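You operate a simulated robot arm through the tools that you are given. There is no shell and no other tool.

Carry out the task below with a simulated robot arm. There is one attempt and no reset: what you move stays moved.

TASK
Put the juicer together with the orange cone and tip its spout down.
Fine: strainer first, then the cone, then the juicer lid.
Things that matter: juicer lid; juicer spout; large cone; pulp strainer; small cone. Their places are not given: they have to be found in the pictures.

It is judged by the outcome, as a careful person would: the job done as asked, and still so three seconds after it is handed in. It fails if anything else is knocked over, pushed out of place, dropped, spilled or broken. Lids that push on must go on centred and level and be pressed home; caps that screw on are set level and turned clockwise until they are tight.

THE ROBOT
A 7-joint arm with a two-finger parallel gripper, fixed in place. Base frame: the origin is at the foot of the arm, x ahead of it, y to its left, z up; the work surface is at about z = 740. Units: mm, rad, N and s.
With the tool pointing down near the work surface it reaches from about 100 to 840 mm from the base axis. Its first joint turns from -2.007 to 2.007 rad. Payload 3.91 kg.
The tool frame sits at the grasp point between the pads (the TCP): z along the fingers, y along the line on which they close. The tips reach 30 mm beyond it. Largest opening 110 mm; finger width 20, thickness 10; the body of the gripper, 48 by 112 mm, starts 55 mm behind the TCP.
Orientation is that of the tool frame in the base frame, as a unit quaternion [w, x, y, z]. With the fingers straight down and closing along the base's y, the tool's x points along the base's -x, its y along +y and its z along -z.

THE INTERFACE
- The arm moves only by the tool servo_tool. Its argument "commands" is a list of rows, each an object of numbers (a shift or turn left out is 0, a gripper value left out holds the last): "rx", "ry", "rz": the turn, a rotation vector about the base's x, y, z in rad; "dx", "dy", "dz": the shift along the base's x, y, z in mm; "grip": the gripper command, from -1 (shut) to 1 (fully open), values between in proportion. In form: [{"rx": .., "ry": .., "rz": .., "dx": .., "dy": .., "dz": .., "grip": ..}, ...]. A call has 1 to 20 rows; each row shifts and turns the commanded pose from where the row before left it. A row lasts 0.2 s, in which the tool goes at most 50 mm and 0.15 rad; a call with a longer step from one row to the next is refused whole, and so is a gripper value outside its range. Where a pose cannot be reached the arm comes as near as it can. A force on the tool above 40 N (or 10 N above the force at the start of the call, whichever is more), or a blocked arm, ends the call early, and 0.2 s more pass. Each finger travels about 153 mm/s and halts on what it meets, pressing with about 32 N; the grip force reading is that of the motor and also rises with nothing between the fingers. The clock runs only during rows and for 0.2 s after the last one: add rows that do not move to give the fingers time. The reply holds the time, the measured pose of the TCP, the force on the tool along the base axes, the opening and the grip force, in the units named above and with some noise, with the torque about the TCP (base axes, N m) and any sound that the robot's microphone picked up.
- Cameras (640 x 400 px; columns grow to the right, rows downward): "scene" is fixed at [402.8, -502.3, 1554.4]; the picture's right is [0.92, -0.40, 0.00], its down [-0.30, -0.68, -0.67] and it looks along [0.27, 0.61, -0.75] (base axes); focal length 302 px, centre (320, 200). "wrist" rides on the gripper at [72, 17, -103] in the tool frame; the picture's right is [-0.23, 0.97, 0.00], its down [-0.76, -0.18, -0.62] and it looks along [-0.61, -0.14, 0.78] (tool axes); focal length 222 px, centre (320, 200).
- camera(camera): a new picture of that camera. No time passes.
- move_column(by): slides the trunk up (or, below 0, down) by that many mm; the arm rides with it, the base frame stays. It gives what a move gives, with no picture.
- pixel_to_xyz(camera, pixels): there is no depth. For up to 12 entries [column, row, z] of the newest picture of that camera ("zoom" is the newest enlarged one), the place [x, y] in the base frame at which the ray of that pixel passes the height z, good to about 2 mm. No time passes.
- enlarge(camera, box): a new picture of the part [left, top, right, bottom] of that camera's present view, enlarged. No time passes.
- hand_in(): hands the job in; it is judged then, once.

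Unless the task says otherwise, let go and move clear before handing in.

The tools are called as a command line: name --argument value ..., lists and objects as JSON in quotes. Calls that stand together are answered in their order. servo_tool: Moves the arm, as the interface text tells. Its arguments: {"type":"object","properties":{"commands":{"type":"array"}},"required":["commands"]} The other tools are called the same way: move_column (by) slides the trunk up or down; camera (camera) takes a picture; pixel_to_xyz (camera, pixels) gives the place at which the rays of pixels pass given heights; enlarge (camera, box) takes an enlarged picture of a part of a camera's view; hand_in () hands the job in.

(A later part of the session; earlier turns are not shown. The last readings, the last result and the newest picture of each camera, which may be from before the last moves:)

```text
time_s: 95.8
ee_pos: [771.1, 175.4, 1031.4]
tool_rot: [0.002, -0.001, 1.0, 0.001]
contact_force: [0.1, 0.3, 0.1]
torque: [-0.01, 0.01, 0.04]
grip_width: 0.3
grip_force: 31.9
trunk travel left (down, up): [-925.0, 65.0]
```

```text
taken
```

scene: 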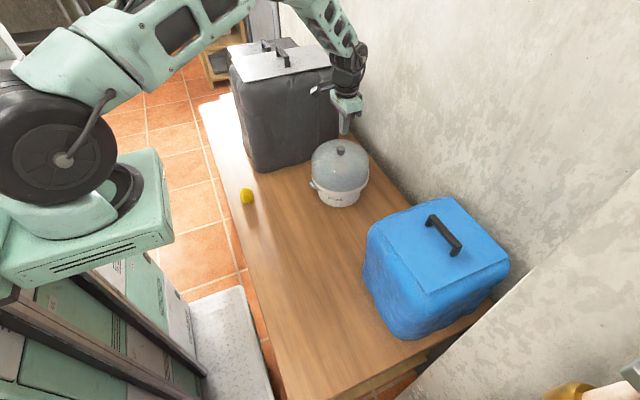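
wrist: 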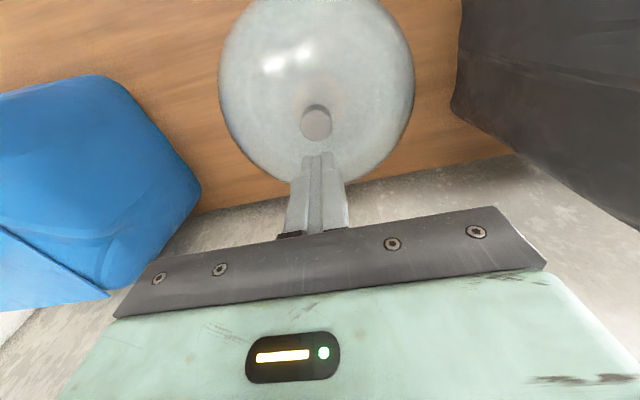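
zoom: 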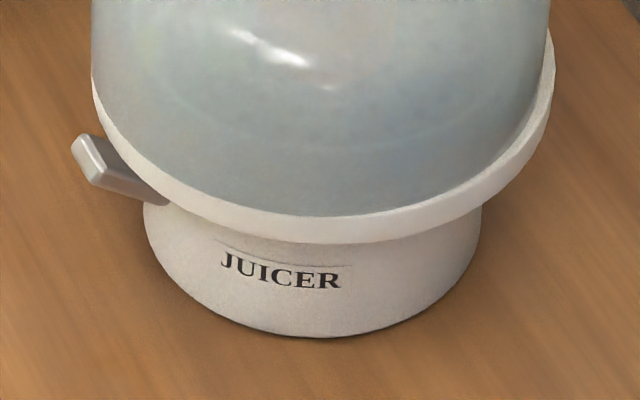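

The rim sits right on the flange all around, but the press nudged the lid a couple of mm: wrist knob column is about 316, scene sides 130/515. I'll measure and then re-centre it gently.

enlarge --camera "wrist" --box '[280, 90, 360, 140]'

pixel_to_xyz --camera "wrist" --pixels '[[316, 124, 944], [316, 124, 944], [316, 124, 944], [316, 124, 944], [316, 124, 944], [316, 124, 944]]'

```text
8.00 times, centred on (320, 115) of wrist
```

zoom: 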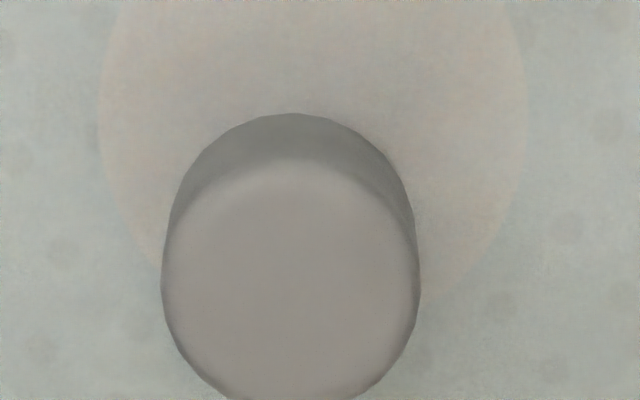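

```text
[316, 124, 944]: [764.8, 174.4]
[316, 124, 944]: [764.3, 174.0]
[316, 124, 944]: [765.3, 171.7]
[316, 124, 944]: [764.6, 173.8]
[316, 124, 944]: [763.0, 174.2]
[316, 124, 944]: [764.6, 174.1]
```

The lid is about (-4,-2) mm off after the press. I'll straighten the slight tool tilt, open, and grip the knob where it stands.

servo_tool --commands '[{"ry": 0.005, "rx": -0.003, "grip": 0.1}, {"dx": -3, "dy": -1}, {"dx": -1.5, "dy": -0.5, "dz": -15}, {"dz": -15}, {}, {}]'

camera --camera "wrist"

enlarge --camera "wrist" --box '[280, 110, 360, 160]'

```text
time_s: 97.2
ee_pos: [766.3, 174.4, 1001.1]
tool_rot: [-0.001, -0.001, 1.0, -0.001]
contact_force: [0.4, 0.1, -0.3]
torque: [0.01, -0.01, 0.0]
grip_width: 60.5
grip_force: 0.1
trunk travel left (down, up): [-925.0, 65.0]
```

```text
taken
```

wrist: 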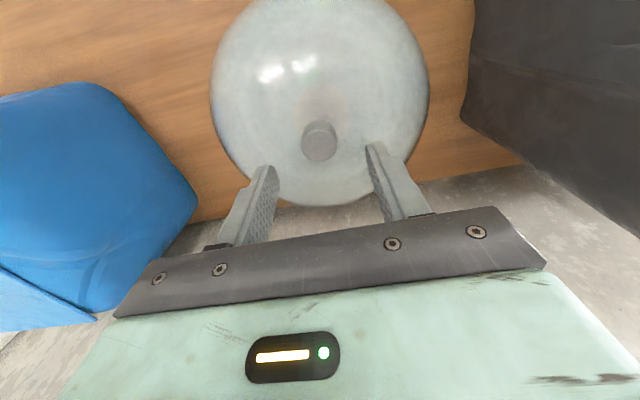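

```text
8.00 times, centred on (320, 135) of wrist
```

zoom: 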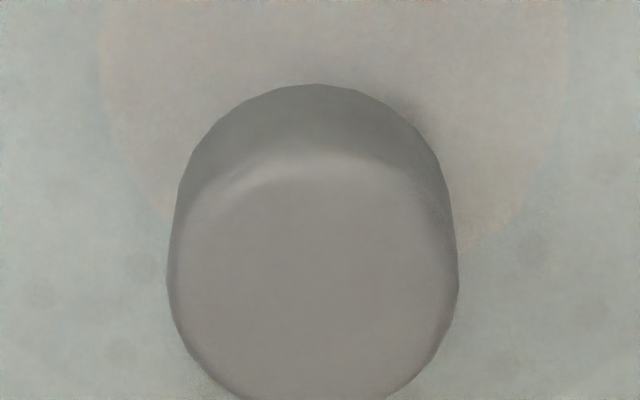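

pixel_to_xyz --camera "wrist" --pixels '[[319.1, 145, 945], [319.1, 145, 945], [319.1, 145, 945], [319.1, 145, 945], [319.1, 145, 945], [319.1, 145, 945]]'

servo_tool --commands '[{"dz": -15}, {"dz": -13}, {"dz": -8}, {"dz": -3}, {}, {}]'

camera --camera "wrist"

enlarge --camera "wrist" --box '[280, 135, 360, 185]'

```text
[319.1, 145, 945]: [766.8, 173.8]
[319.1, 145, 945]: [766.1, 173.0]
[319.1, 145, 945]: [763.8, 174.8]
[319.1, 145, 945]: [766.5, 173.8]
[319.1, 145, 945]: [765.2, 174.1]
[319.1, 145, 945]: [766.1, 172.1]
```

```text
time_s: 98.6
ee_pos: [767.3, 174.9, 961.0]
tool_rot: [0.0, -0.001, 1.0, -0.001]
contact_force: [0.4, -0.1, 0.1]
torque: [0.0, -0.03, 0.02]
grip_width: 60.4
grip_force: 0.1
trunk travel left (down, up): [-925.0, 65.0]
```

```text
taken
```

wrist: 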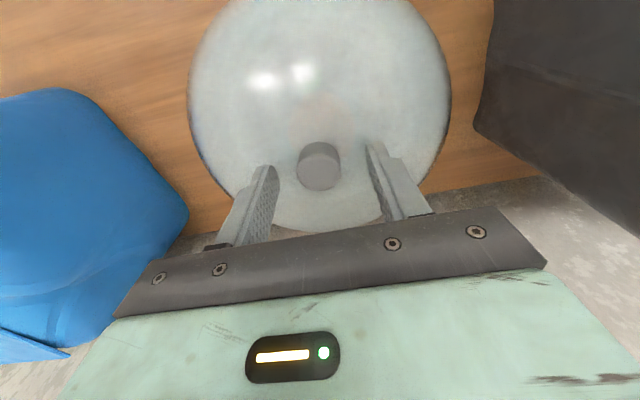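

```text
8.00 times, centred on (320, 160) of wrist
```

zoom: 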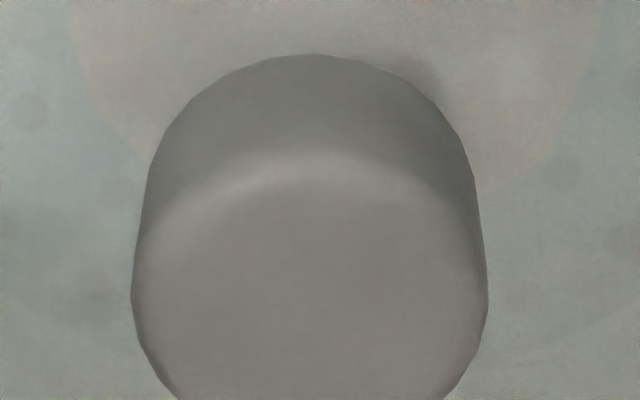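

The knob sits in the image just as in the good first grip, so TCP x (766.5) is the lid's centre. I'll grip, lift 4 mm and shift +3.7 in x and +0.6 in y.

servo_tool --commands '[{"grip": -0.2}, {"grip": -0.45}, {"grip": -1}, {}, {}, {"dz": 2}, {"dz": 2}, {}, {"dx": 2, "dy": 0.3}, {"dx": 1.7, "dy": 0.3}, {}, {}]'

camera --camera "wrist"

enlarge --camera "scene" --box '[292, 140, 388, 200]'

enlarge --camera "wrist" --box '[180, 0, 460, 175]'

```text
time_s: 101.2
ee_pos: [771.7, 174.2, 965.9]
tool_rot: [-0.001, -0.001, 1.0, -0.001]
contact_force: [0.6, -0.7, -1.3]
torque: [-0.01, 0.05, 0.0]
grip_width: 26.7
grip_force: 32.4
trunk travel left (down, up): [-925.0, 65.0]
```

```text
taken
```

wrist: 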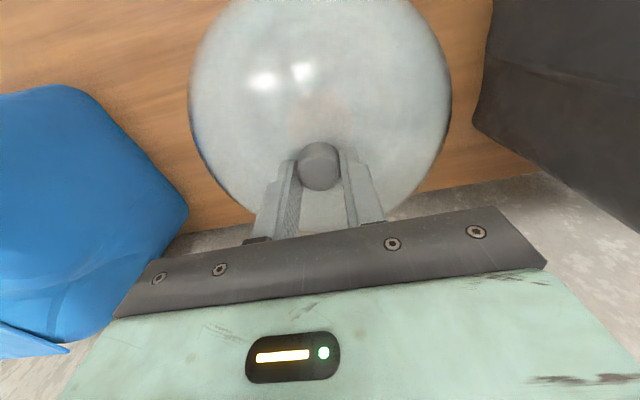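

```text
6.67 times, centred on (340, 170) of scene
```

zoom: 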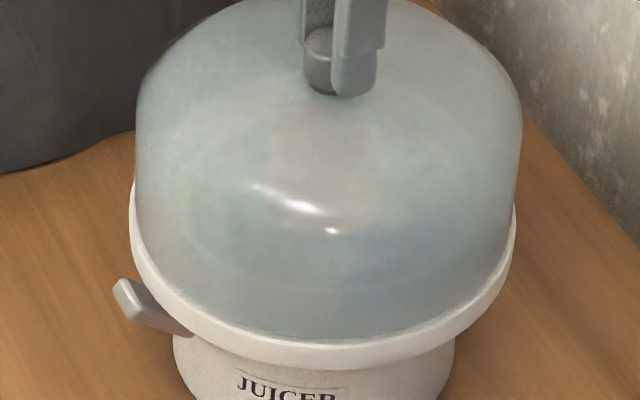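

```text
2.29 times, centred on (320, 88) of wrist
```

zoom: 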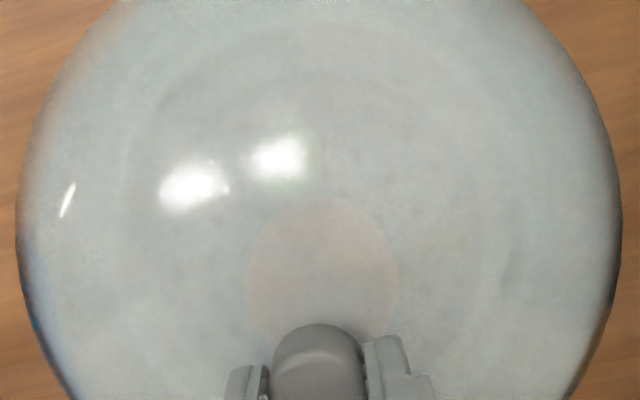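

The lid is centred: its wide outline runs 136 to 522, as expected for the flange's 130 to 516. I'll lower by 4 mm, press lightly, return to zero force and release.

servo_tool --commands '[{"dz": -2}, {"dz": -2}, {}, {}]'

servo_tool --commands '[{"dz": -1.2}, {}, {}]'

```text
time_s: 102.2
ee_pos: [770.5, 175.5, 960.9]
tool_rot: [0.0, 0.0, 1.0, 0.0]
contact_force: [1.0, -0.9, 3.2]
torque: [0.2, 0.11, -0.01]
grip_width: 26.5
grip_force: 32.0
trunk travel left (down, up): [-925.0, 65.0]
```

```text
time_s: 103.0
ee_pos: [772.1, 175.2, 960.7]
tool_rot: [0.0, 0.0, 1.0, 0.001]
contact_force: [-1.3, -2.6, 15.2]
torque: [0.19, 0.3, -0.01]
grip_width: 26.6
grip_force: 31.4
trunk travel left (down, up): [-925.0, 65.0]
```

servo_tool --commands '[{"dz": -0.6}, {}, {"dz": 1}, {"dz": 0.6}, {}]'

```text
time_s: 104.2
ee_pos: [771.4, 174.6, 961.5]
tool_rot: [0.0, -0.001, 1.0, 0.0]
contact_force: [2.6, 1.1, 8.6]
torque: [0.41, -0.83, -0.04]
grip_width: 26.6
grip_force: 31.8
trunk travel left (down, up): [-925.0, 65.0]
```

servo_tool --commands '[{"dz": 0.4}, {}]'

servo_tool --commands '[{"dz": 0.3}, {}]'

```text
time_s: 104.8
ee_pos: [770.4, 174.4, 962.3]
tool_rot: [-0.001, -0.001, 1.0, -0.001]
contact_force: [1.8, 0.7, 5.8]
torque: [0.33, -0.52, -0.05]
grip_width: 27.1
grip_force: 32.5
trunk travel left (down, up): [-925.0, 65.0]
```

```text
time_s: 105.4
ee_pos: [770.7, 175.4, 960.8]
tool_rot: [-0.002, -0.002, 1.0, -0.001]
contact_force: [0.3, 0.5, 0.5]
torque: [0.2, -0.07, -0.03]
grip_width: 26.7
grip_force: 32.0
trunk travel left (down, up): [-925.0, 65.0]
```

The force is down to about zero. I'll open slowly, rise and check.

servo_tool --commands '[{"grip": -0.48}, {}, {"grip": -0.4}, {}, {"grip": -0.1}, {}, {"dz": 5}, {"dz": 15}, {"dz": 20}, {"dz": 10}, {}, {}]'

camera --camera "wrist"

enlarge --camera "wrist" --box '[280, 100, 360, 150]'

enlarge --camera "scene" --box '[292, 140, 388, 200]'

```text
time_s: 108.0
ee_pos: [770.5, 175.4, 1011.9]
tool_rot: [-0.001, -0.001, 1.0, -0.001]
contact_force: [-0.1, 0.5, 0.3]
torque: [-0.01, -0.01, 0.0]
grip_width: 49.6
grip_force: 0.0
trunk travel left (down, up): [-925.0, 65.0]
```

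```text
taken
```

wrist: 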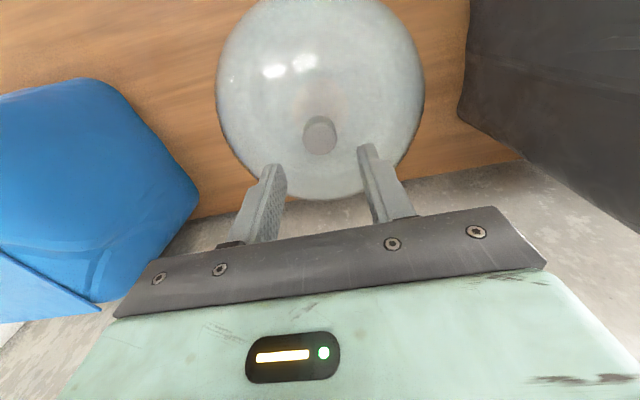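

```text
8.00 times, centred on (320, 125) of wrist
```

zoom: 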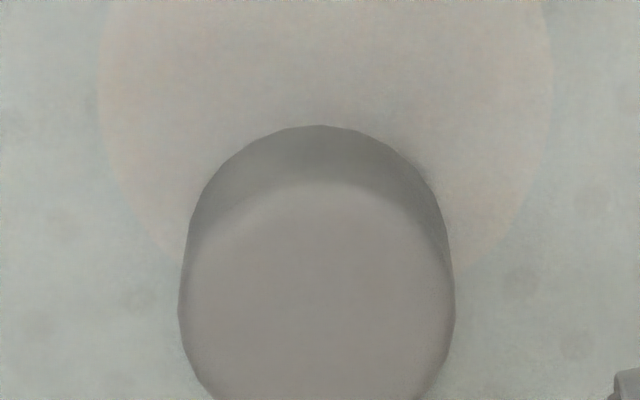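

```text
6.67 times, centred on (340, 170) of scene
```

zoom: 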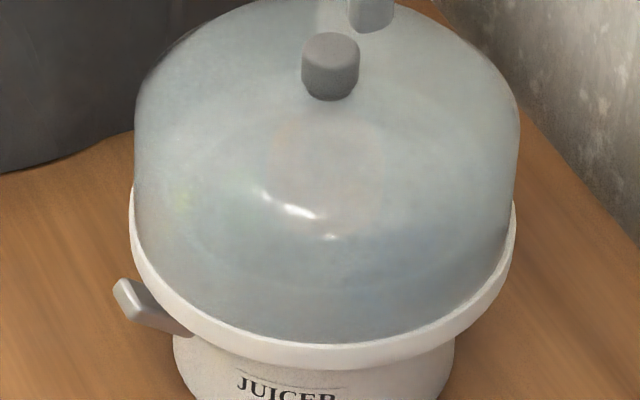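

The lid is centred and still, seated on the flange. Next is the spout at about (665,175,819). I'll back off and look at it closely.

servo_tool --commands '[{"dx": -20, "grip": 1}, {"dx": -35}, {"dx": -40}, {"dx": -40}, {"dx": -40}, {"dx": -25, "dz": -30}, {"dz": -40}, {"dz": -35}, {}, {}]'

camera --camera "wrist"

enlarge --camera "wrist" --box '[264, 130, 392, 210]'

enlarge --camera "scene" --box '[300, 170, 332, 200]'

camera --camera "scene"

```text
time_s: 110.2
ee_pos: [571.6, 175.2, 906.6]
tool_rot: [-0.001, 0.0, 1.0, -0.001]
contact_force: [-0.5, -0.4, -0.8]
torque: [-0.01, 0.03, -0.01]
grip_width: 109.8
grip_force: 0.0
trunk travel left (down, up): [-925.0, 65.0]
```

```text
taken
```

wrist: 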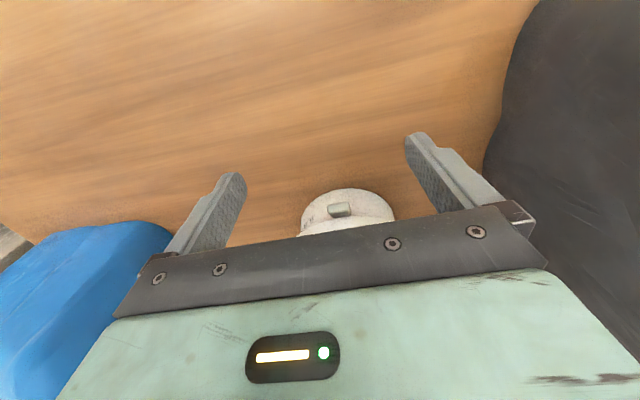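

```text
5.00 times, centred on (328, 170) of wrist
```

zoom: 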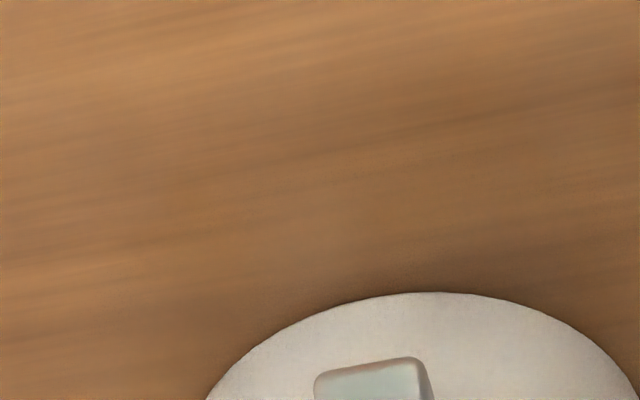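

```text
13.33 times, centred on (316, 185) of scene
```

zoom: 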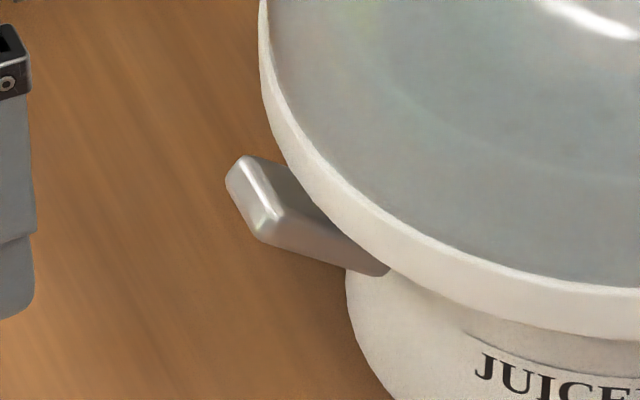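

```text
taken
```

scene: 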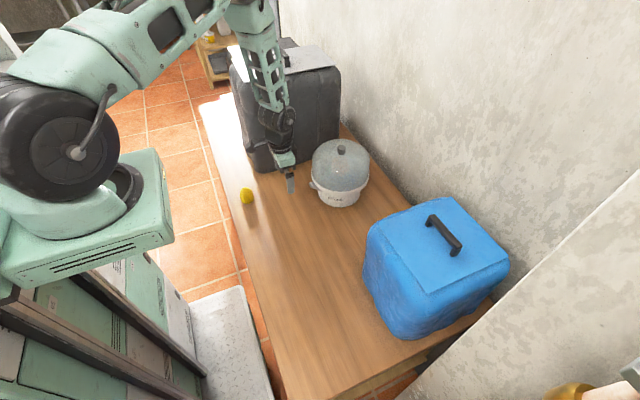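

The spout is a bar tipped up about 40° from the body. I'll tilt the tool (fingers slanting forward) so the palm stays clear of the lid, and lower the camera for a better view.

servo_tool --commands '[{"ry": -0.1, "dz": -5}, {"ry": -0.1, "dz": -15}, {"ry": -0.1, "dz": -15}, {"ry": -0.1, "dz": -15}, {"dz": -5}, {}, {}]'

camera --camera "wrist"

enlarge --camera "wrist" --box '[264, 140, 392, 220]'

camera --camera "scene"

```text
time_s: 111.8
ee_pos: [571.6, 173.9, 853.5]
tool_rot: [0.198, -0.001, 0.98, -0.001]
contact_force: [0.8, 0.2, 0.0]
torque: [0.02, 0.01, 0.02]
grip_width: 110.2
grip_force: 0.1
trunk travel left (down, up): [-925.0, 65.0]
```

```text
taken
```

wrist: 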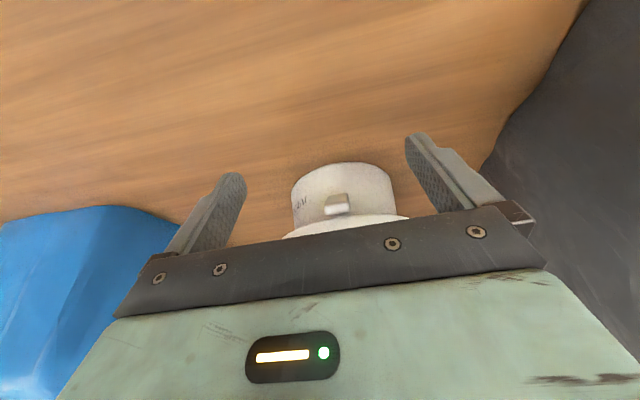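

```text
5.00 times, centred on (328, 180) of wrist
```

zoom: 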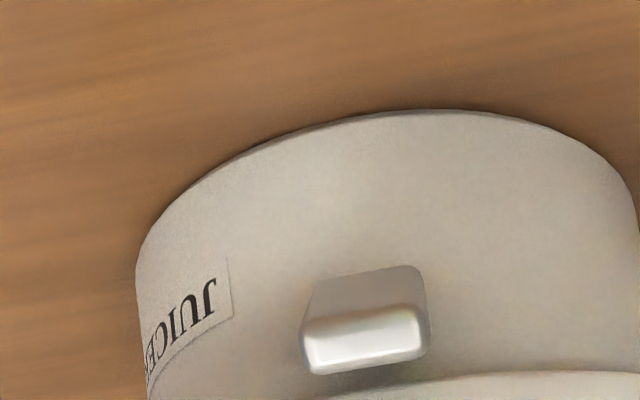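

```text
taken
```

scene: 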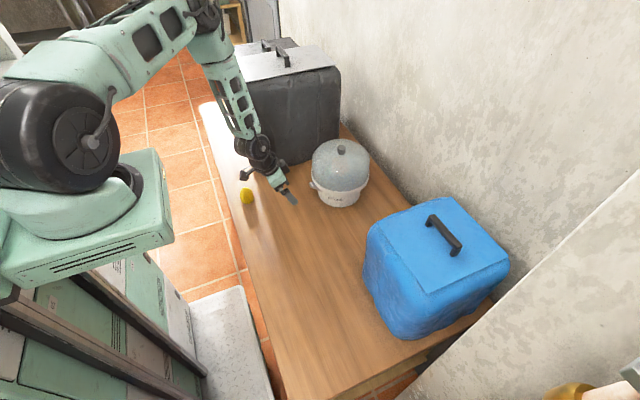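

The view now shows the spout's bright end face centred at wrist (337,208.6) and its underside. I'll triangulate it with scene (311.1,184.9).

pixel_to_xyz --camera "wrist" --pixels '[[337, 208.6, 820], [337, 208.6, 820], [337, 208.6, 820], [337, 208.6, 805], [337, 208.6, 805], [337, 208.6, 805], [324.5, 211, 815], [324.5, 211, 815], [349.5, 207, 815], [349.5, 207, 815]]'

pixel_to_xyz --camera "scene" --pixels '[[311.1, 184.85, 820], [311.1, 184.85, 820], [311.1, 184.85, 820], [311.1, 184.85, 805], [311.1, 184.85, 805], [311.1, 184.85, 805], [313.2, 186, 820], [313.2, 186, 820], [310.5, 181.8, 820], [310.5, 181.8, 820]]'

```text
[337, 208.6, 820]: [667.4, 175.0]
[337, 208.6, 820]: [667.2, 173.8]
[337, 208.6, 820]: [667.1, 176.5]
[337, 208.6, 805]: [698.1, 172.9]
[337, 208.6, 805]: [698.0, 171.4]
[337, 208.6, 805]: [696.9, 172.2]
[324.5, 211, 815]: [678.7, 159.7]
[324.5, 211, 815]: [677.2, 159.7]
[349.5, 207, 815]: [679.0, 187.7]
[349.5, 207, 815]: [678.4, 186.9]
```

```text
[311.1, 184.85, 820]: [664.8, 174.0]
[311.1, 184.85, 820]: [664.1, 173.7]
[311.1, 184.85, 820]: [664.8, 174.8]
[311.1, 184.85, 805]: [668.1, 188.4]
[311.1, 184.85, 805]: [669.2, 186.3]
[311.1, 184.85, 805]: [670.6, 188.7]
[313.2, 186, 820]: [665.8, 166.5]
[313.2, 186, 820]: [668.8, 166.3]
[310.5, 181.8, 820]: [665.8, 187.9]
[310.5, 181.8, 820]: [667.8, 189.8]
```

The spout's end face is centred at (665.5,174.5,820), about 28 mm wide, and the hinge is near (701,·,790). I'll close the fingers, set the tilt to 0.25 rad and place the tips just outside the flange edge, above the spout's end.

servo_tool --commands '[{"dz": 15, "grip": -1}, {"dz": 15, "ry": 0.075}, {"dz": 8, "ry": 0.075, "dx": 5}, {"dx": 20}, {"dx": 20}, {"dx": 15}, {"dx": 8}, {"dx": 4, "dy": 0.8}, {}, {}]'

camera --camera "wrist"

camera --camera "scene"

enlarge --camera "scene" --box '[284, 150, 348, 200]'

```text
time_s: 114.0
ee_pos: [644.0, 176.2, 890.6]
tool_rot: [0.124, 0.0, 0.992, -0.001]
contact_force: [0.0, 0.0, 0.5]
torque: [0.03, 0.0, 0.0]
grip_width: 0.2
grip_force: 31.7
trunk travel left (down, up): [-925.0, 65.0]
```

```text
taken
```

wrist: 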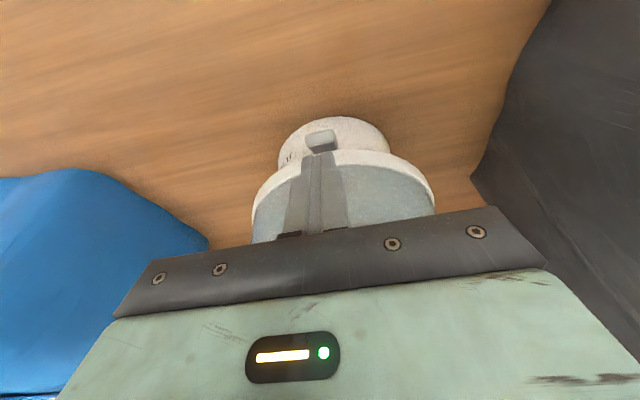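

```text
taken
```

scene: 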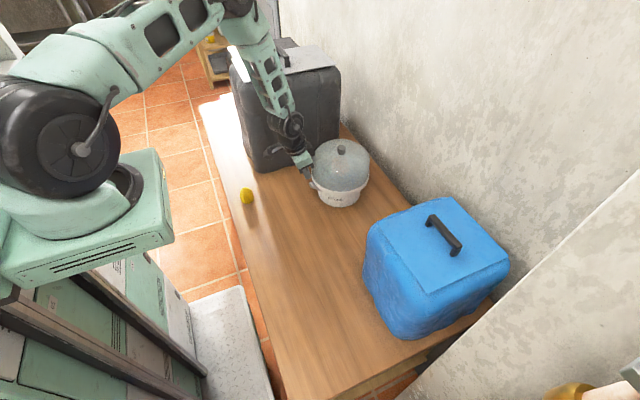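

```text
8.00 times, centred on (316, 175) of scene
```

zoom: 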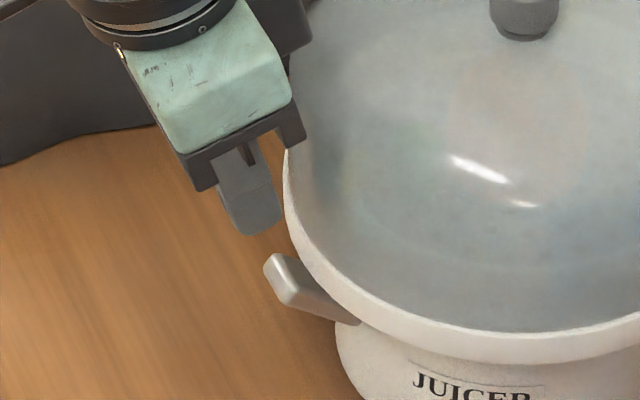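

The tips are above and just outside the spout's end, clear of the flange. I'll shift 5 mm forward and lower toward contact.

servo_tool --commands '[{"dx": 3, "dy": -1}, {"dx": 2.5, "dz": -8}, {"dz": -8}, {"dz": -8}, {"dz": -4}, {}]'

servo_tool --commands '[{"dz": -2}, {"dz": -2}, {}]'

enlarge --camera "scene" --box '[284, 155, 348, 205]'

```text
time_s: 115.4
ee_pos: [647.9, 174.6, 862.7]
tool_rot: [0.124, 0.0, 0.992, -0.001]
contact_force: [0.1, 0.5, 0.3]
torque: [0.01, 0.01, 0.0]
grip_width: 0.1
grip_force: 32.3
trunk travel left (down, up): [-925.0, 65.0]
```

```text
time_s: 116.2
ee_pos: [648.1, 175.1, 858.7]
tool_rot: [0.124, 0.0, 0.992, 0.0]
contact_force: [-0.4, 0.0, -0.1]
torque: [0.0, 0.0, 0.01]
grip_width: 0.2
grip_force: 31.9
trunk travel left (down, up): [-925.0, 65.0]
```

```text
8.00 times, centred on (316, 180) of scene
```

zoom: 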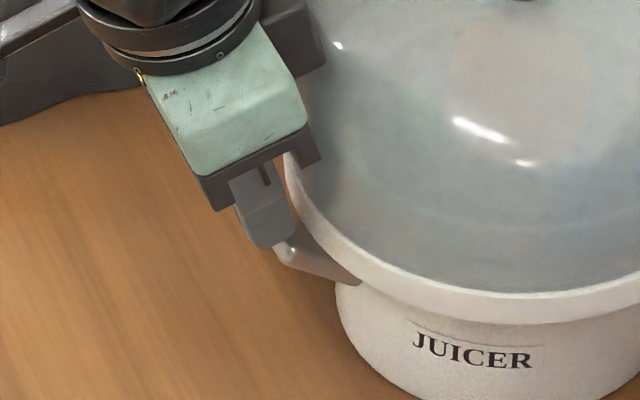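

The fingertip is just above the spout's end, with no force yet. I'll press on down in small steps.

servo_tool --commands '[{"dz": -2}, {"dz": -2}, {"dz": -2}, {}]'

servo_tool --commands '[{"dz": -2}, {"dz": -2}, {"dz": -2}, {}]'

enlarge --camera "scene" --box '[284, 155, 348, 205]'

```text
time_s: 117.2
ee_pos: [647.0, 174.6, 851.6]
tool_rot: [0.124, -0.001, 0.992, 0.0]
contact_force: [-13.1, -0.6, 13.8]
torque: [0.02, 0.24, 0.04]
grip_width: 0.1
grip_force: 31.9
trunk travel left (down, up): [-925.0, 65.0]
```

```text
time_s: 118.2
ee_pos: [649.3, 175.4, 846.7]
tool_rot: [0.126, 0.001, 0.992, -0.001]
contact_force: [0.2, 0.0, 5.8]
torque: [-0.03, -0.03, 0.02]
grip_width: 0.0
grip_force: 32.0
trunk travel left (down, up): [-925.0, 65.0]
```

```text
8.00 times, centred on (316, 180) of scene
```

zoom: 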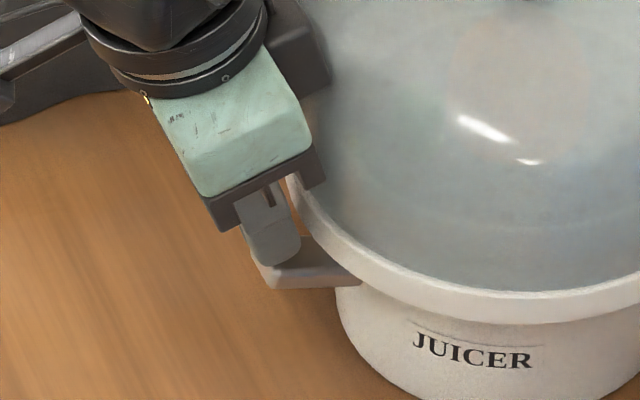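

The spout is moving down under 6 N. I'll continue in small steps.

servo_tool --commands '[{"dz": -2}, {"dz": -2}, {"dz": -2}, {}]'

servo_tool --commands '[{"dz": -2}, {"dz": -2}, {"dz": -2}, {}]'

enlarge --camera "scene" --box '[284, 155, 348, 205]'

```text
time_s: 118.9
ee_pos: [651.5, 177.0, 845.7]
tool_rot: [0.13, 0.0, 0.992, 0.002]
contact_force: [-0.7, -1.2, 18.3]
torque: [0.01, -0.45, -0.05]
grip_width: 0.2
grip_force: 31.9
trunk travel left (down, up): [-925.0, 65.0]
stopped in row 3: the force on the tool passed its limit at 43 N (the readings are from after the stop); the commanded pose is now the measured one
```

```text
time_s: 119.4
ee_pos: [654.7, 176.9, 846.3]
tool_rot: [0.13, 0.001, 0.991, 0.003]
contact_force: [-7.0, -2.8, 23.0]
torque: [0.01, -0.58, -0.06]
grip_width: 0.1
grip_force: 32.4
trunk travel left (down, up): [-925.0, 65.0]
stopped in row 2: the force on the tool passed its limit at 43 N (the readings are from after the stop); the commanded pose is now the measured one
```

```text
8.00 times, centred on (316, 180) of scene
```

zoom: 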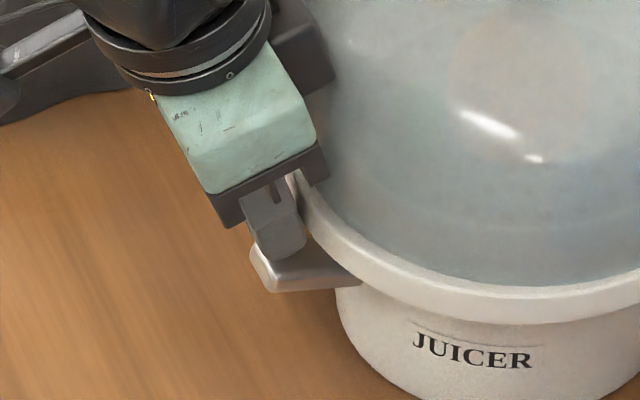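

The force passed 40 N twice and the tool drifted forward, so something other than the spout may be touching. I'll raise off straight away and inspect.

servo_tool --commands '[{"dz": 4, "dx": -2}, {"dz": 6, "dx": -4}, {"dx": -6, "dz": 5}, {}]'

camera --camera "wrist"

camera --camera "scene"

enlarge --camera "scene" --box '[292, 140, 388, 200]'

enlarge --camera "scene" --box '[284, 155, 348, 205]'

enlarge --camera "wrist" --box '[240, 90, 400, 190]'

```text
time_s: 120.4
ee_pos: [640.5, 177.7, 860.2]
tool_rot: [0.13, 0.0, 0.991, 0.002]
contact_force: [-0.4, 0.0, 0.1]
torque: [0.01, 0.0, 0.0]
grip_width: 0.0
grip_force: 32.0
trunk travel left (down, up): [-925.0, 65.0]
```

```text
taken
```

wrist: 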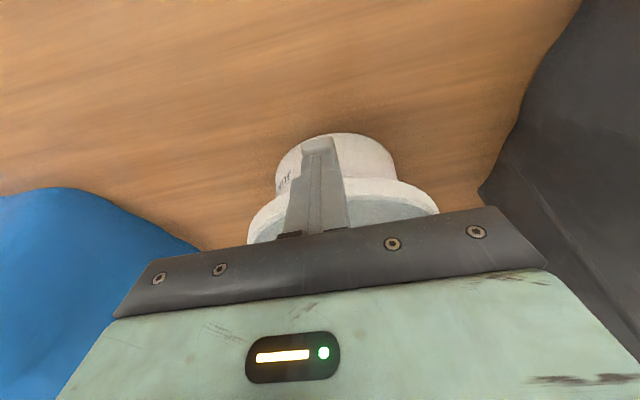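

```text
taken
```

scene: 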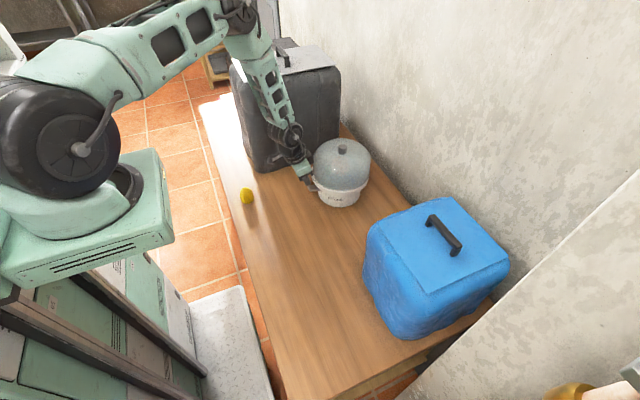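

```text
6.67 times, centred on (340, 170) of scene
```

zoom: 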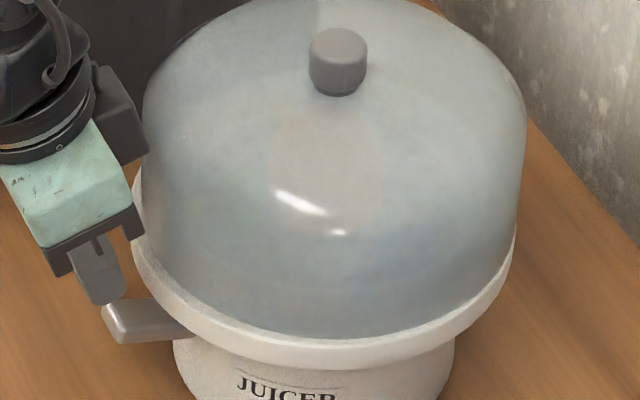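

```text
8.00 times, centred on (316, 180) of scene
```

zoom: 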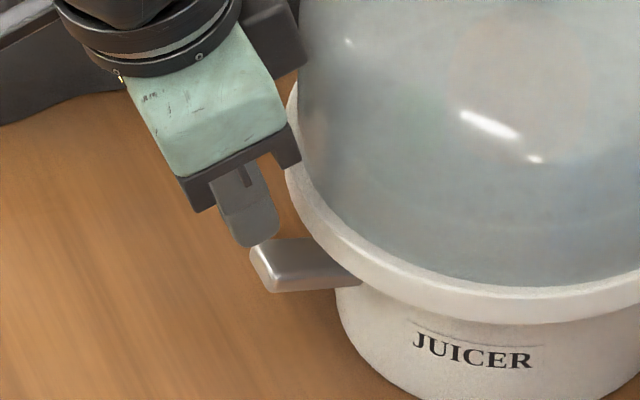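

```text
4.00 times, centred on (320, 140) of wrist
```

zoom: 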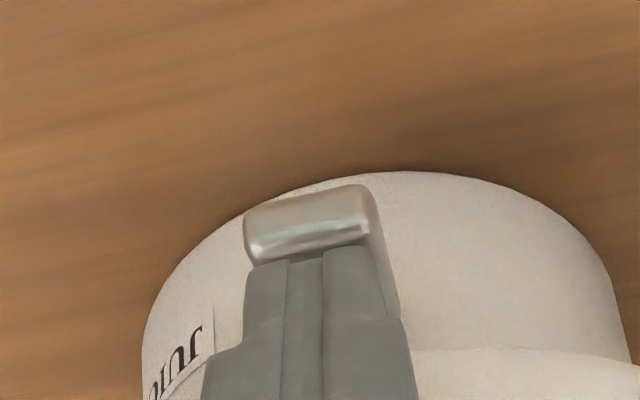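

The gripper body touched the lid and pushed it about 4 mm in +x; the juicer itself hasn't moved. The spout has come partway down, to about 20° up. I'll back away, tilt the tool more and continue, then re-centre the lid.

pixel_to_xyz --camera "scene" --pixels '[[308.9, 188.5, 810], [308.9, 188.5, 810], [308.9, 188.5, 810], [308.9, 188.5, 800], [308.9, 188.5, 800], [308.9, 188.5, 800], [310.4, 188.75, 805], [310.4, 188.75, 805], [308.25, 185.6, 805], [308.25, 185.6, 805]]'

servo_tool --commands '[{"dx": -15, "dz": 8}, {"dx": -15, "dz": 8}, {"ry": -0.12, "dx": -5}, {"ry": -0.12}, {"ry": -0.1, "dy": -1.5}, {}, {}]'

camera --camera "wrist"

enlarge --camera "wrist" --box '[240, 100, 400, 200]'

enlarge --camera "scene" --box '[284, 155, 348, 205]'

```text
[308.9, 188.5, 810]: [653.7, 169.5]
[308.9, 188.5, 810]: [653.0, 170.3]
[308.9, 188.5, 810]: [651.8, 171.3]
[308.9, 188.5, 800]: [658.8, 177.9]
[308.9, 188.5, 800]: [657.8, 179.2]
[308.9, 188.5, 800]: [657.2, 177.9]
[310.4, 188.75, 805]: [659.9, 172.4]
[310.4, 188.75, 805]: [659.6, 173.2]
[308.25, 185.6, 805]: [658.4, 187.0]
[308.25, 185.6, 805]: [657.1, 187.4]
```

```text
time_s: 122.0
ee_pos: [606.7, 174.7, 874.9]
tool_rot: [0.296, 0.0, 0.955, 0.003]
contact_force: [0.3, -0.2, -0.8]
torque: [0.04, 0.02, -0.05]
grip_width: 0.0
grip_force: 32.3
trunk travel left (down, up): [-925.0, 65.0]
```

```text
taken
```

wrist: 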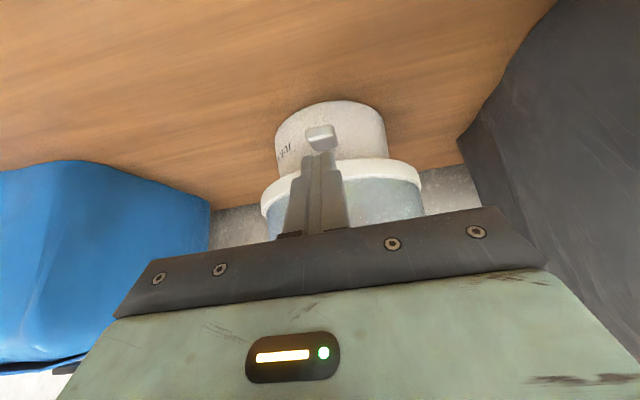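

```text
4.00 times, centred on (320, 150) of wrist
```

zoom: 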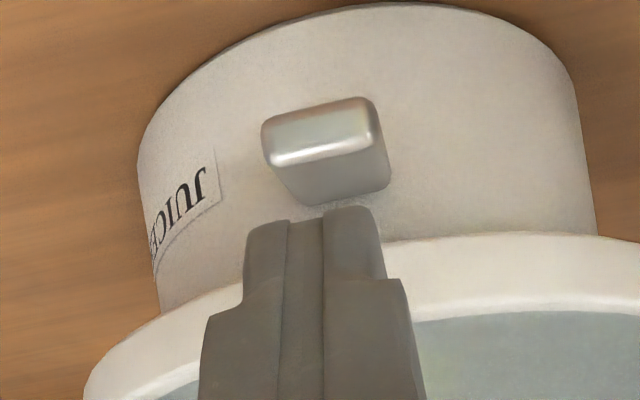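

```text
8.00 times, centred on (316, 180) of scene
```

zoom: 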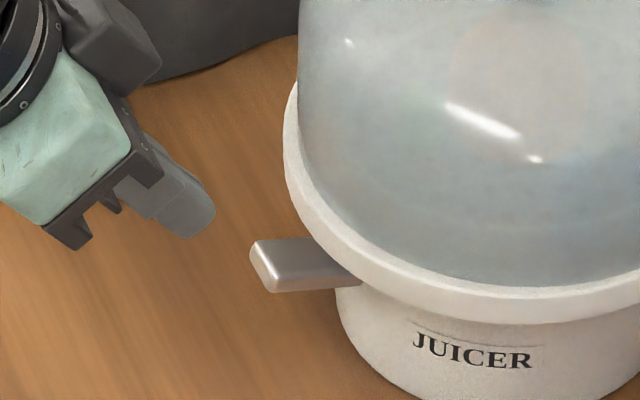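

The spout's end is now at about (655.5,174.5,804.5), still pointing some 18° up. With 0.6 rad tilt I'll bring the tip in along the finger direction, onto the spout's top near its end.

servo_tool --commands '[{"dx": 12}, {"dx": 12.4}, {"dx": 6.8, "dz": -9.9}, {"dx": 6.8, "dz": -9.9}, {"dx": 3.5, "dz": -5}, {}]'

enlarge --camera "scene" --box '[284, 155, 348, 205]'

enlarge --camera "wrist" --box '[240, 100, 400, 200]'

```text
time_s: 123.4
ee_pos: [645.1, 175.5, 849.8]
tool_rot: [0.294, -0.001, 0.956, 0.003]
contact_force: [-22.1, 1.9, 13.8]
torque: [0.01, 0.06, 0.06]
grip_width: 0.0
grip_force: 31.9
trunk travel left (down, up): [-925.0, 65.0]
```

```text
8.00 times, centred on (316, 180) of scene
```

zoom: 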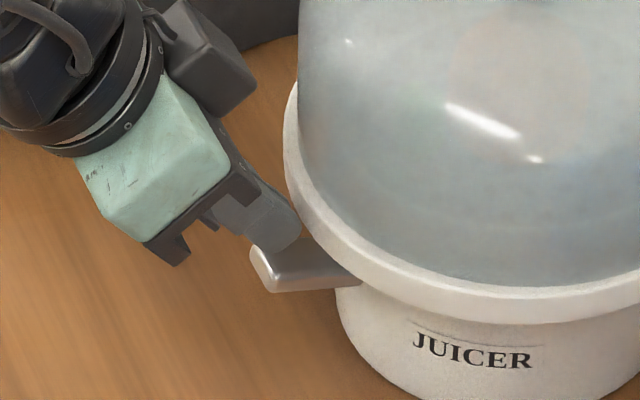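

```text
4.00 times, centred on (320, 150) of wrist
```

zoom: 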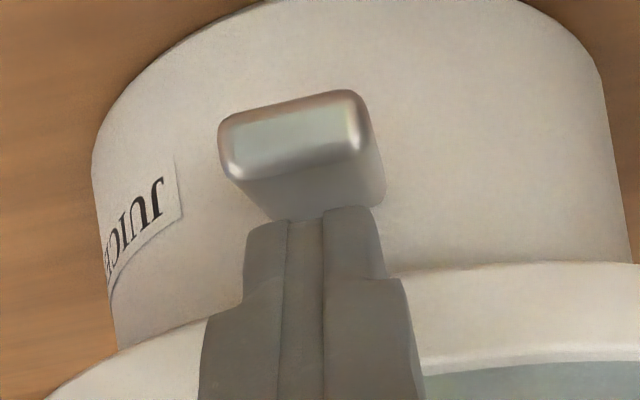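

The front of the fingertip touched the flange edge (-22 N in x), so I'll back off 6 mm and go down from there.

servo_tool --commands '[{"dx": -4}, {"dx": -3}, {}]'

servo_tool --commands '[{"dz": -4}, {"dz": -4}, {"dz": -2}, {}]'

enlarge --camera "scene" --box '[284, 155, 348, 205]'

```text
time_s: 124.2
ee_pos: [642.3, 173.8, 849.1]
tool_rot: [0.296, 0.0, 0.955, 0.002]
contact_force: [0.1, -0.2, 0.1]
torque: [0.0, 0.01, 0.0]
grip_width: 0.1
grip_force: 32.4
trunk travel left (down, up): [-925.0, 65.0]
```

```text
time_s: 125.2
ee_pos: [640.3, 175.0, 839.6]
tool_rot: [0.295, 0.0, 0.955, 0.002]
contact_force: [-6.3, 0.4, 2.2]
torque: [-0.02, 0.19, -0.04]
grip_width: 0.0
grip_force: 32.0
trunk travel left (down, up): [-925.0, 65.0]
```

```text
8.00 times, centred on (316, 180) of scene
```

zoom: 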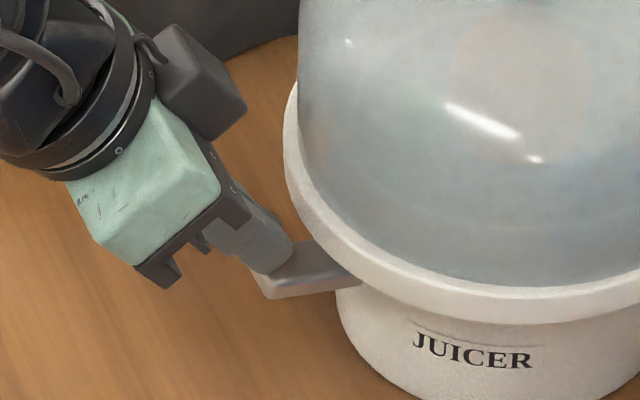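

The spout is yielding, with only light force. I'll continue down, drifting slightly outward to avoid pushing it inward.

servo_tool --commands '[{"dz": -3, "dx": -0.5}, {"dz": -3, "dx": -0.5}, {}]'

servo_tool --commands '[{"dz": -3, "dx": -0.5}, {"dz": -3, "dx": -0.5}, {}]'

enlarge --camera "scene" --box '[284, 155, 348, 205]'

enlarge --camera "wrist" --box '[240, 100, 400, 200]'

```text
time_s: 126.0
ee_pos: [640.1, 175.7, 834.6]
tool_rot: [0.296, 0.0, 0.955, 0.002]
contact_force: [0.2, 0.4, 0.6]
torque: [0.01, 0.05, 0.03]
grip_width: 0.0
grip_force: 31.8
trunk travel left (down, up): [-925.0, 65.0]
```

```text
time_s: 126.8
ee_pos: [639.3, 174.7, 829.3]
tool_rot: [0.298, 0.0, 0.955, 0.003]
contact_force: [-4.2, -4.2, 31.0]
torque: [-0.12, -0.08, 0.05]
grip_width: 0.0
grip_force: 31.8
trunk travel left (down, up): [-925.0, 65.0]
```

```text
8.00 times, centred on (316, 180) of scene
```

zoom: 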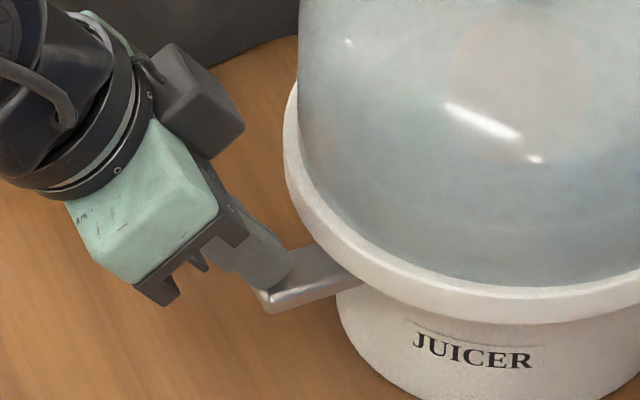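

```text
4.00 times, centred on (320, 150) of wrist
```

zoom: 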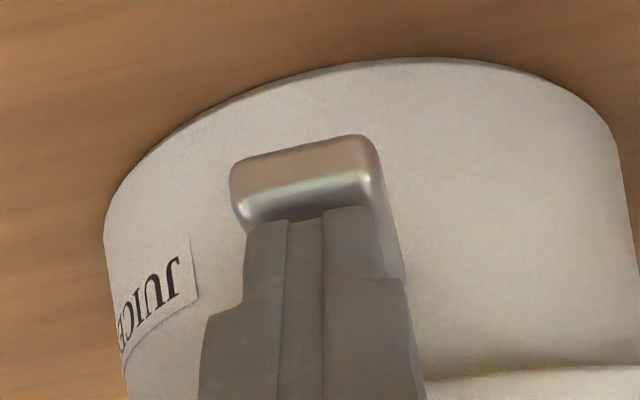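

The force jumped to 31 N with the spout now about horizontal, so it may be at its stop. I'll ease off and look.

servo_tool --commands '[{"dz": 4, "dx": -1}, {"dz": 10, "dx": -8}, {"dz": 10, "dx": -10}, {"dx": -15, "dz": 5}, {}]'

enlarge --camera "scene" --box '[284, 155, 348, 205]'

camera --camera "wrist"

enlarge --camera "wrist" --box '[240, 80, 400, 180]'

camera --camera "scene"

enlarge --camera "scene" --box '[292, 140, 388, 200]'

```text
time_s: 128.0
ee_pos: [605.7, 175.2, 857.6]
tool_rot: [0.296, 0.0, 0.955, 0.002]
contact_force: [0.7, -0.2, 0.6]
torque: [0.01, 0.03, -0.01]
grip_width: 0.1
grip_force: 32.0
trunk travel left (down, up): [-925.0, 65.0]
```

```text
8.00 times, centred on (316, 180) of scene
```

zoom: 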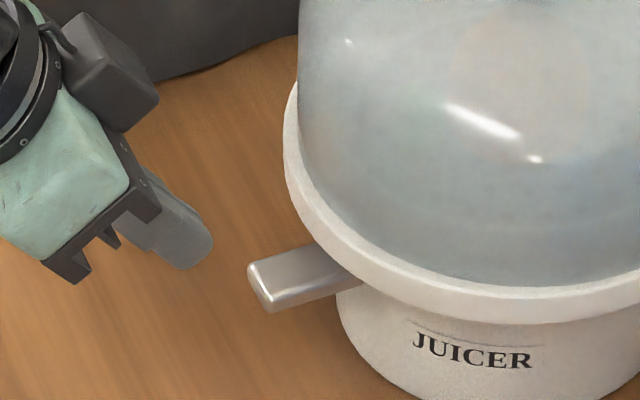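

```text
taken
```

wrist: 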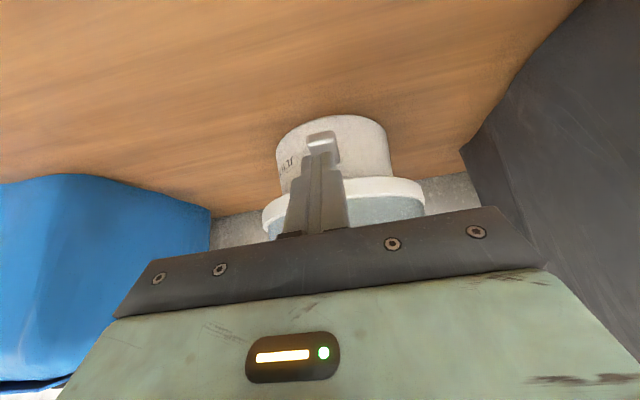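

```text
4.00 times, centred on (320, 130) of wrist
```

zoom: 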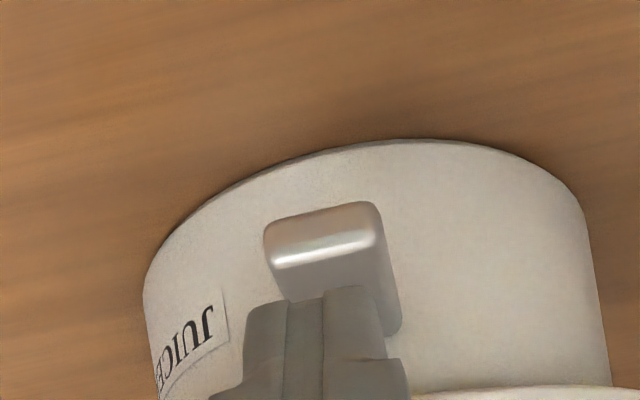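

```text
taken
```

scene: 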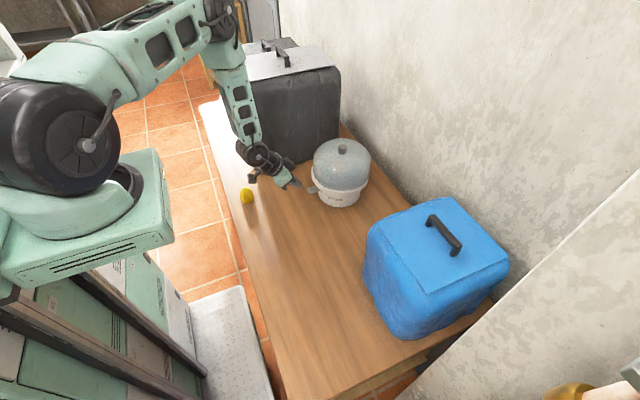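

```text
6.67 times, centred on (340, 170) of scene
```

zoom: 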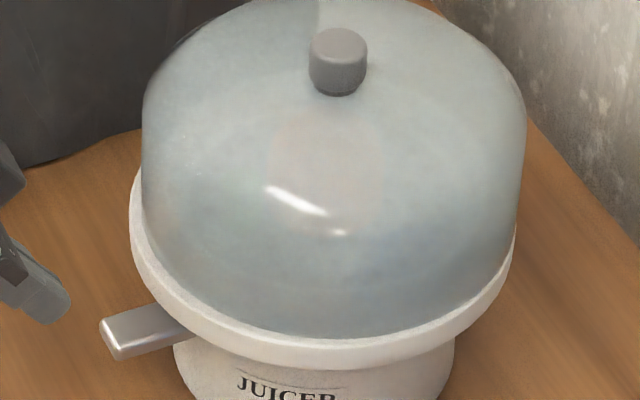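

pixel_to_xyz --camera "scene" --pixels '[[308.6, 190.8, 800], [308.6, 190.8, 800], [308.6, 190.8, 800], [308.6, 190.8, 790], [308.6, 190.8, 790], [308.6, 190.8, 790]]'

enlarge --camera "scene" --box '[300, 178, 332, 198]'

pixel_to_xyz --camera "wrist" --pixels '[[321, 140, 800], [321, 140, 800], [321, 140, 800], [321, 140, 790], [321, 140, 790], [321, 140, 790]]'

```text
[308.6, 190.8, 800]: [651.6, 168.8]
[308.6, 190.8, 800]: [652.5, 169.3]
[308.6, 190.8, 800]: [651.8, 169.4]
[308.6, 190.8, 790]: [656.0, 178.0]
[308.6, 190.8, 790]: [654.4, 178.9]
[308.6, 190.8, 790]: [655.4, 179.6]
```

```text
16.00 times, centred on (316, 188) of scene
```

zoom: 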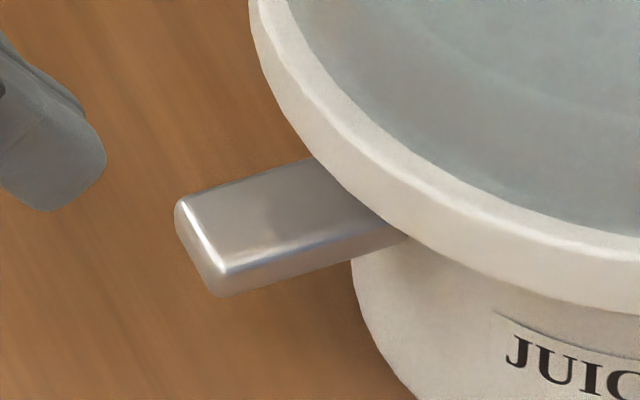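

```text
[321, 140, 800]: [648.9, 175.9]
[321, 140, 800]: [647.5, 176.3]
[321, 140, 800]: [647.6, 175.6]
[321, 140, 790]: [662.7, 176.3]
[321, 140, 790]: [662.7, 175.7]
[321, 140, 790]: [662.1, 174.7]
```

The spout is now horizontal: its edge slope in the enlarged picture matches a level bar, with the end at z≈795. I'll press once more, gently, to see whether this is its stop.

servo_tool --commands '[{"dx": 14, "dz": -6}, {"dx": 12, "dz": -10}, {"dx": 9, "dz": -8}, {}]'

servo_tool --commands '[{"dz": -1.5}, {}]'

servo_tool --commands '[{"dz": -1}, {}]'

```text
time_s: 129.0
ee_pos: [641.1, 175.1, 833.7]
tool_rot: [0.295, 0.001, 0.955, 0.002]
contact_force: [-0.2, 0.2, -0.4]
torque: [-0.01, -0.02, 0.04]
grip_width: 0.0
grip_force: 31.7
trunk travel left (down, up): [-925.0, 65.0]
```

```text
time_s: 129.6
ee_pos: [640.7, 175.4, 831.4]
tool_rot: [0.296, 0.0, 0.955, 0.003]
contact_force: [-0.4, 0.6, -0.5]
torque: [0.0, -0.03, 0.03]
grip_width: 0.1
grip_force: 31.9
trunk travel left (down, up): [-925.0, 65.0]
```

```text
time_s: 130.2
ee_pos: [640.2, 175.3, 831.4]
tool_rot: [0.296, 0.0, 0.955, 0.003]
contact_force: [-1.9, -1.0, 6.0]
torque: [-0.05, -0.01, -0.02]
grip_width: 0.0
grip_force: 32.1
trunk travel left (down, up): [-925.0, 65.0]
```

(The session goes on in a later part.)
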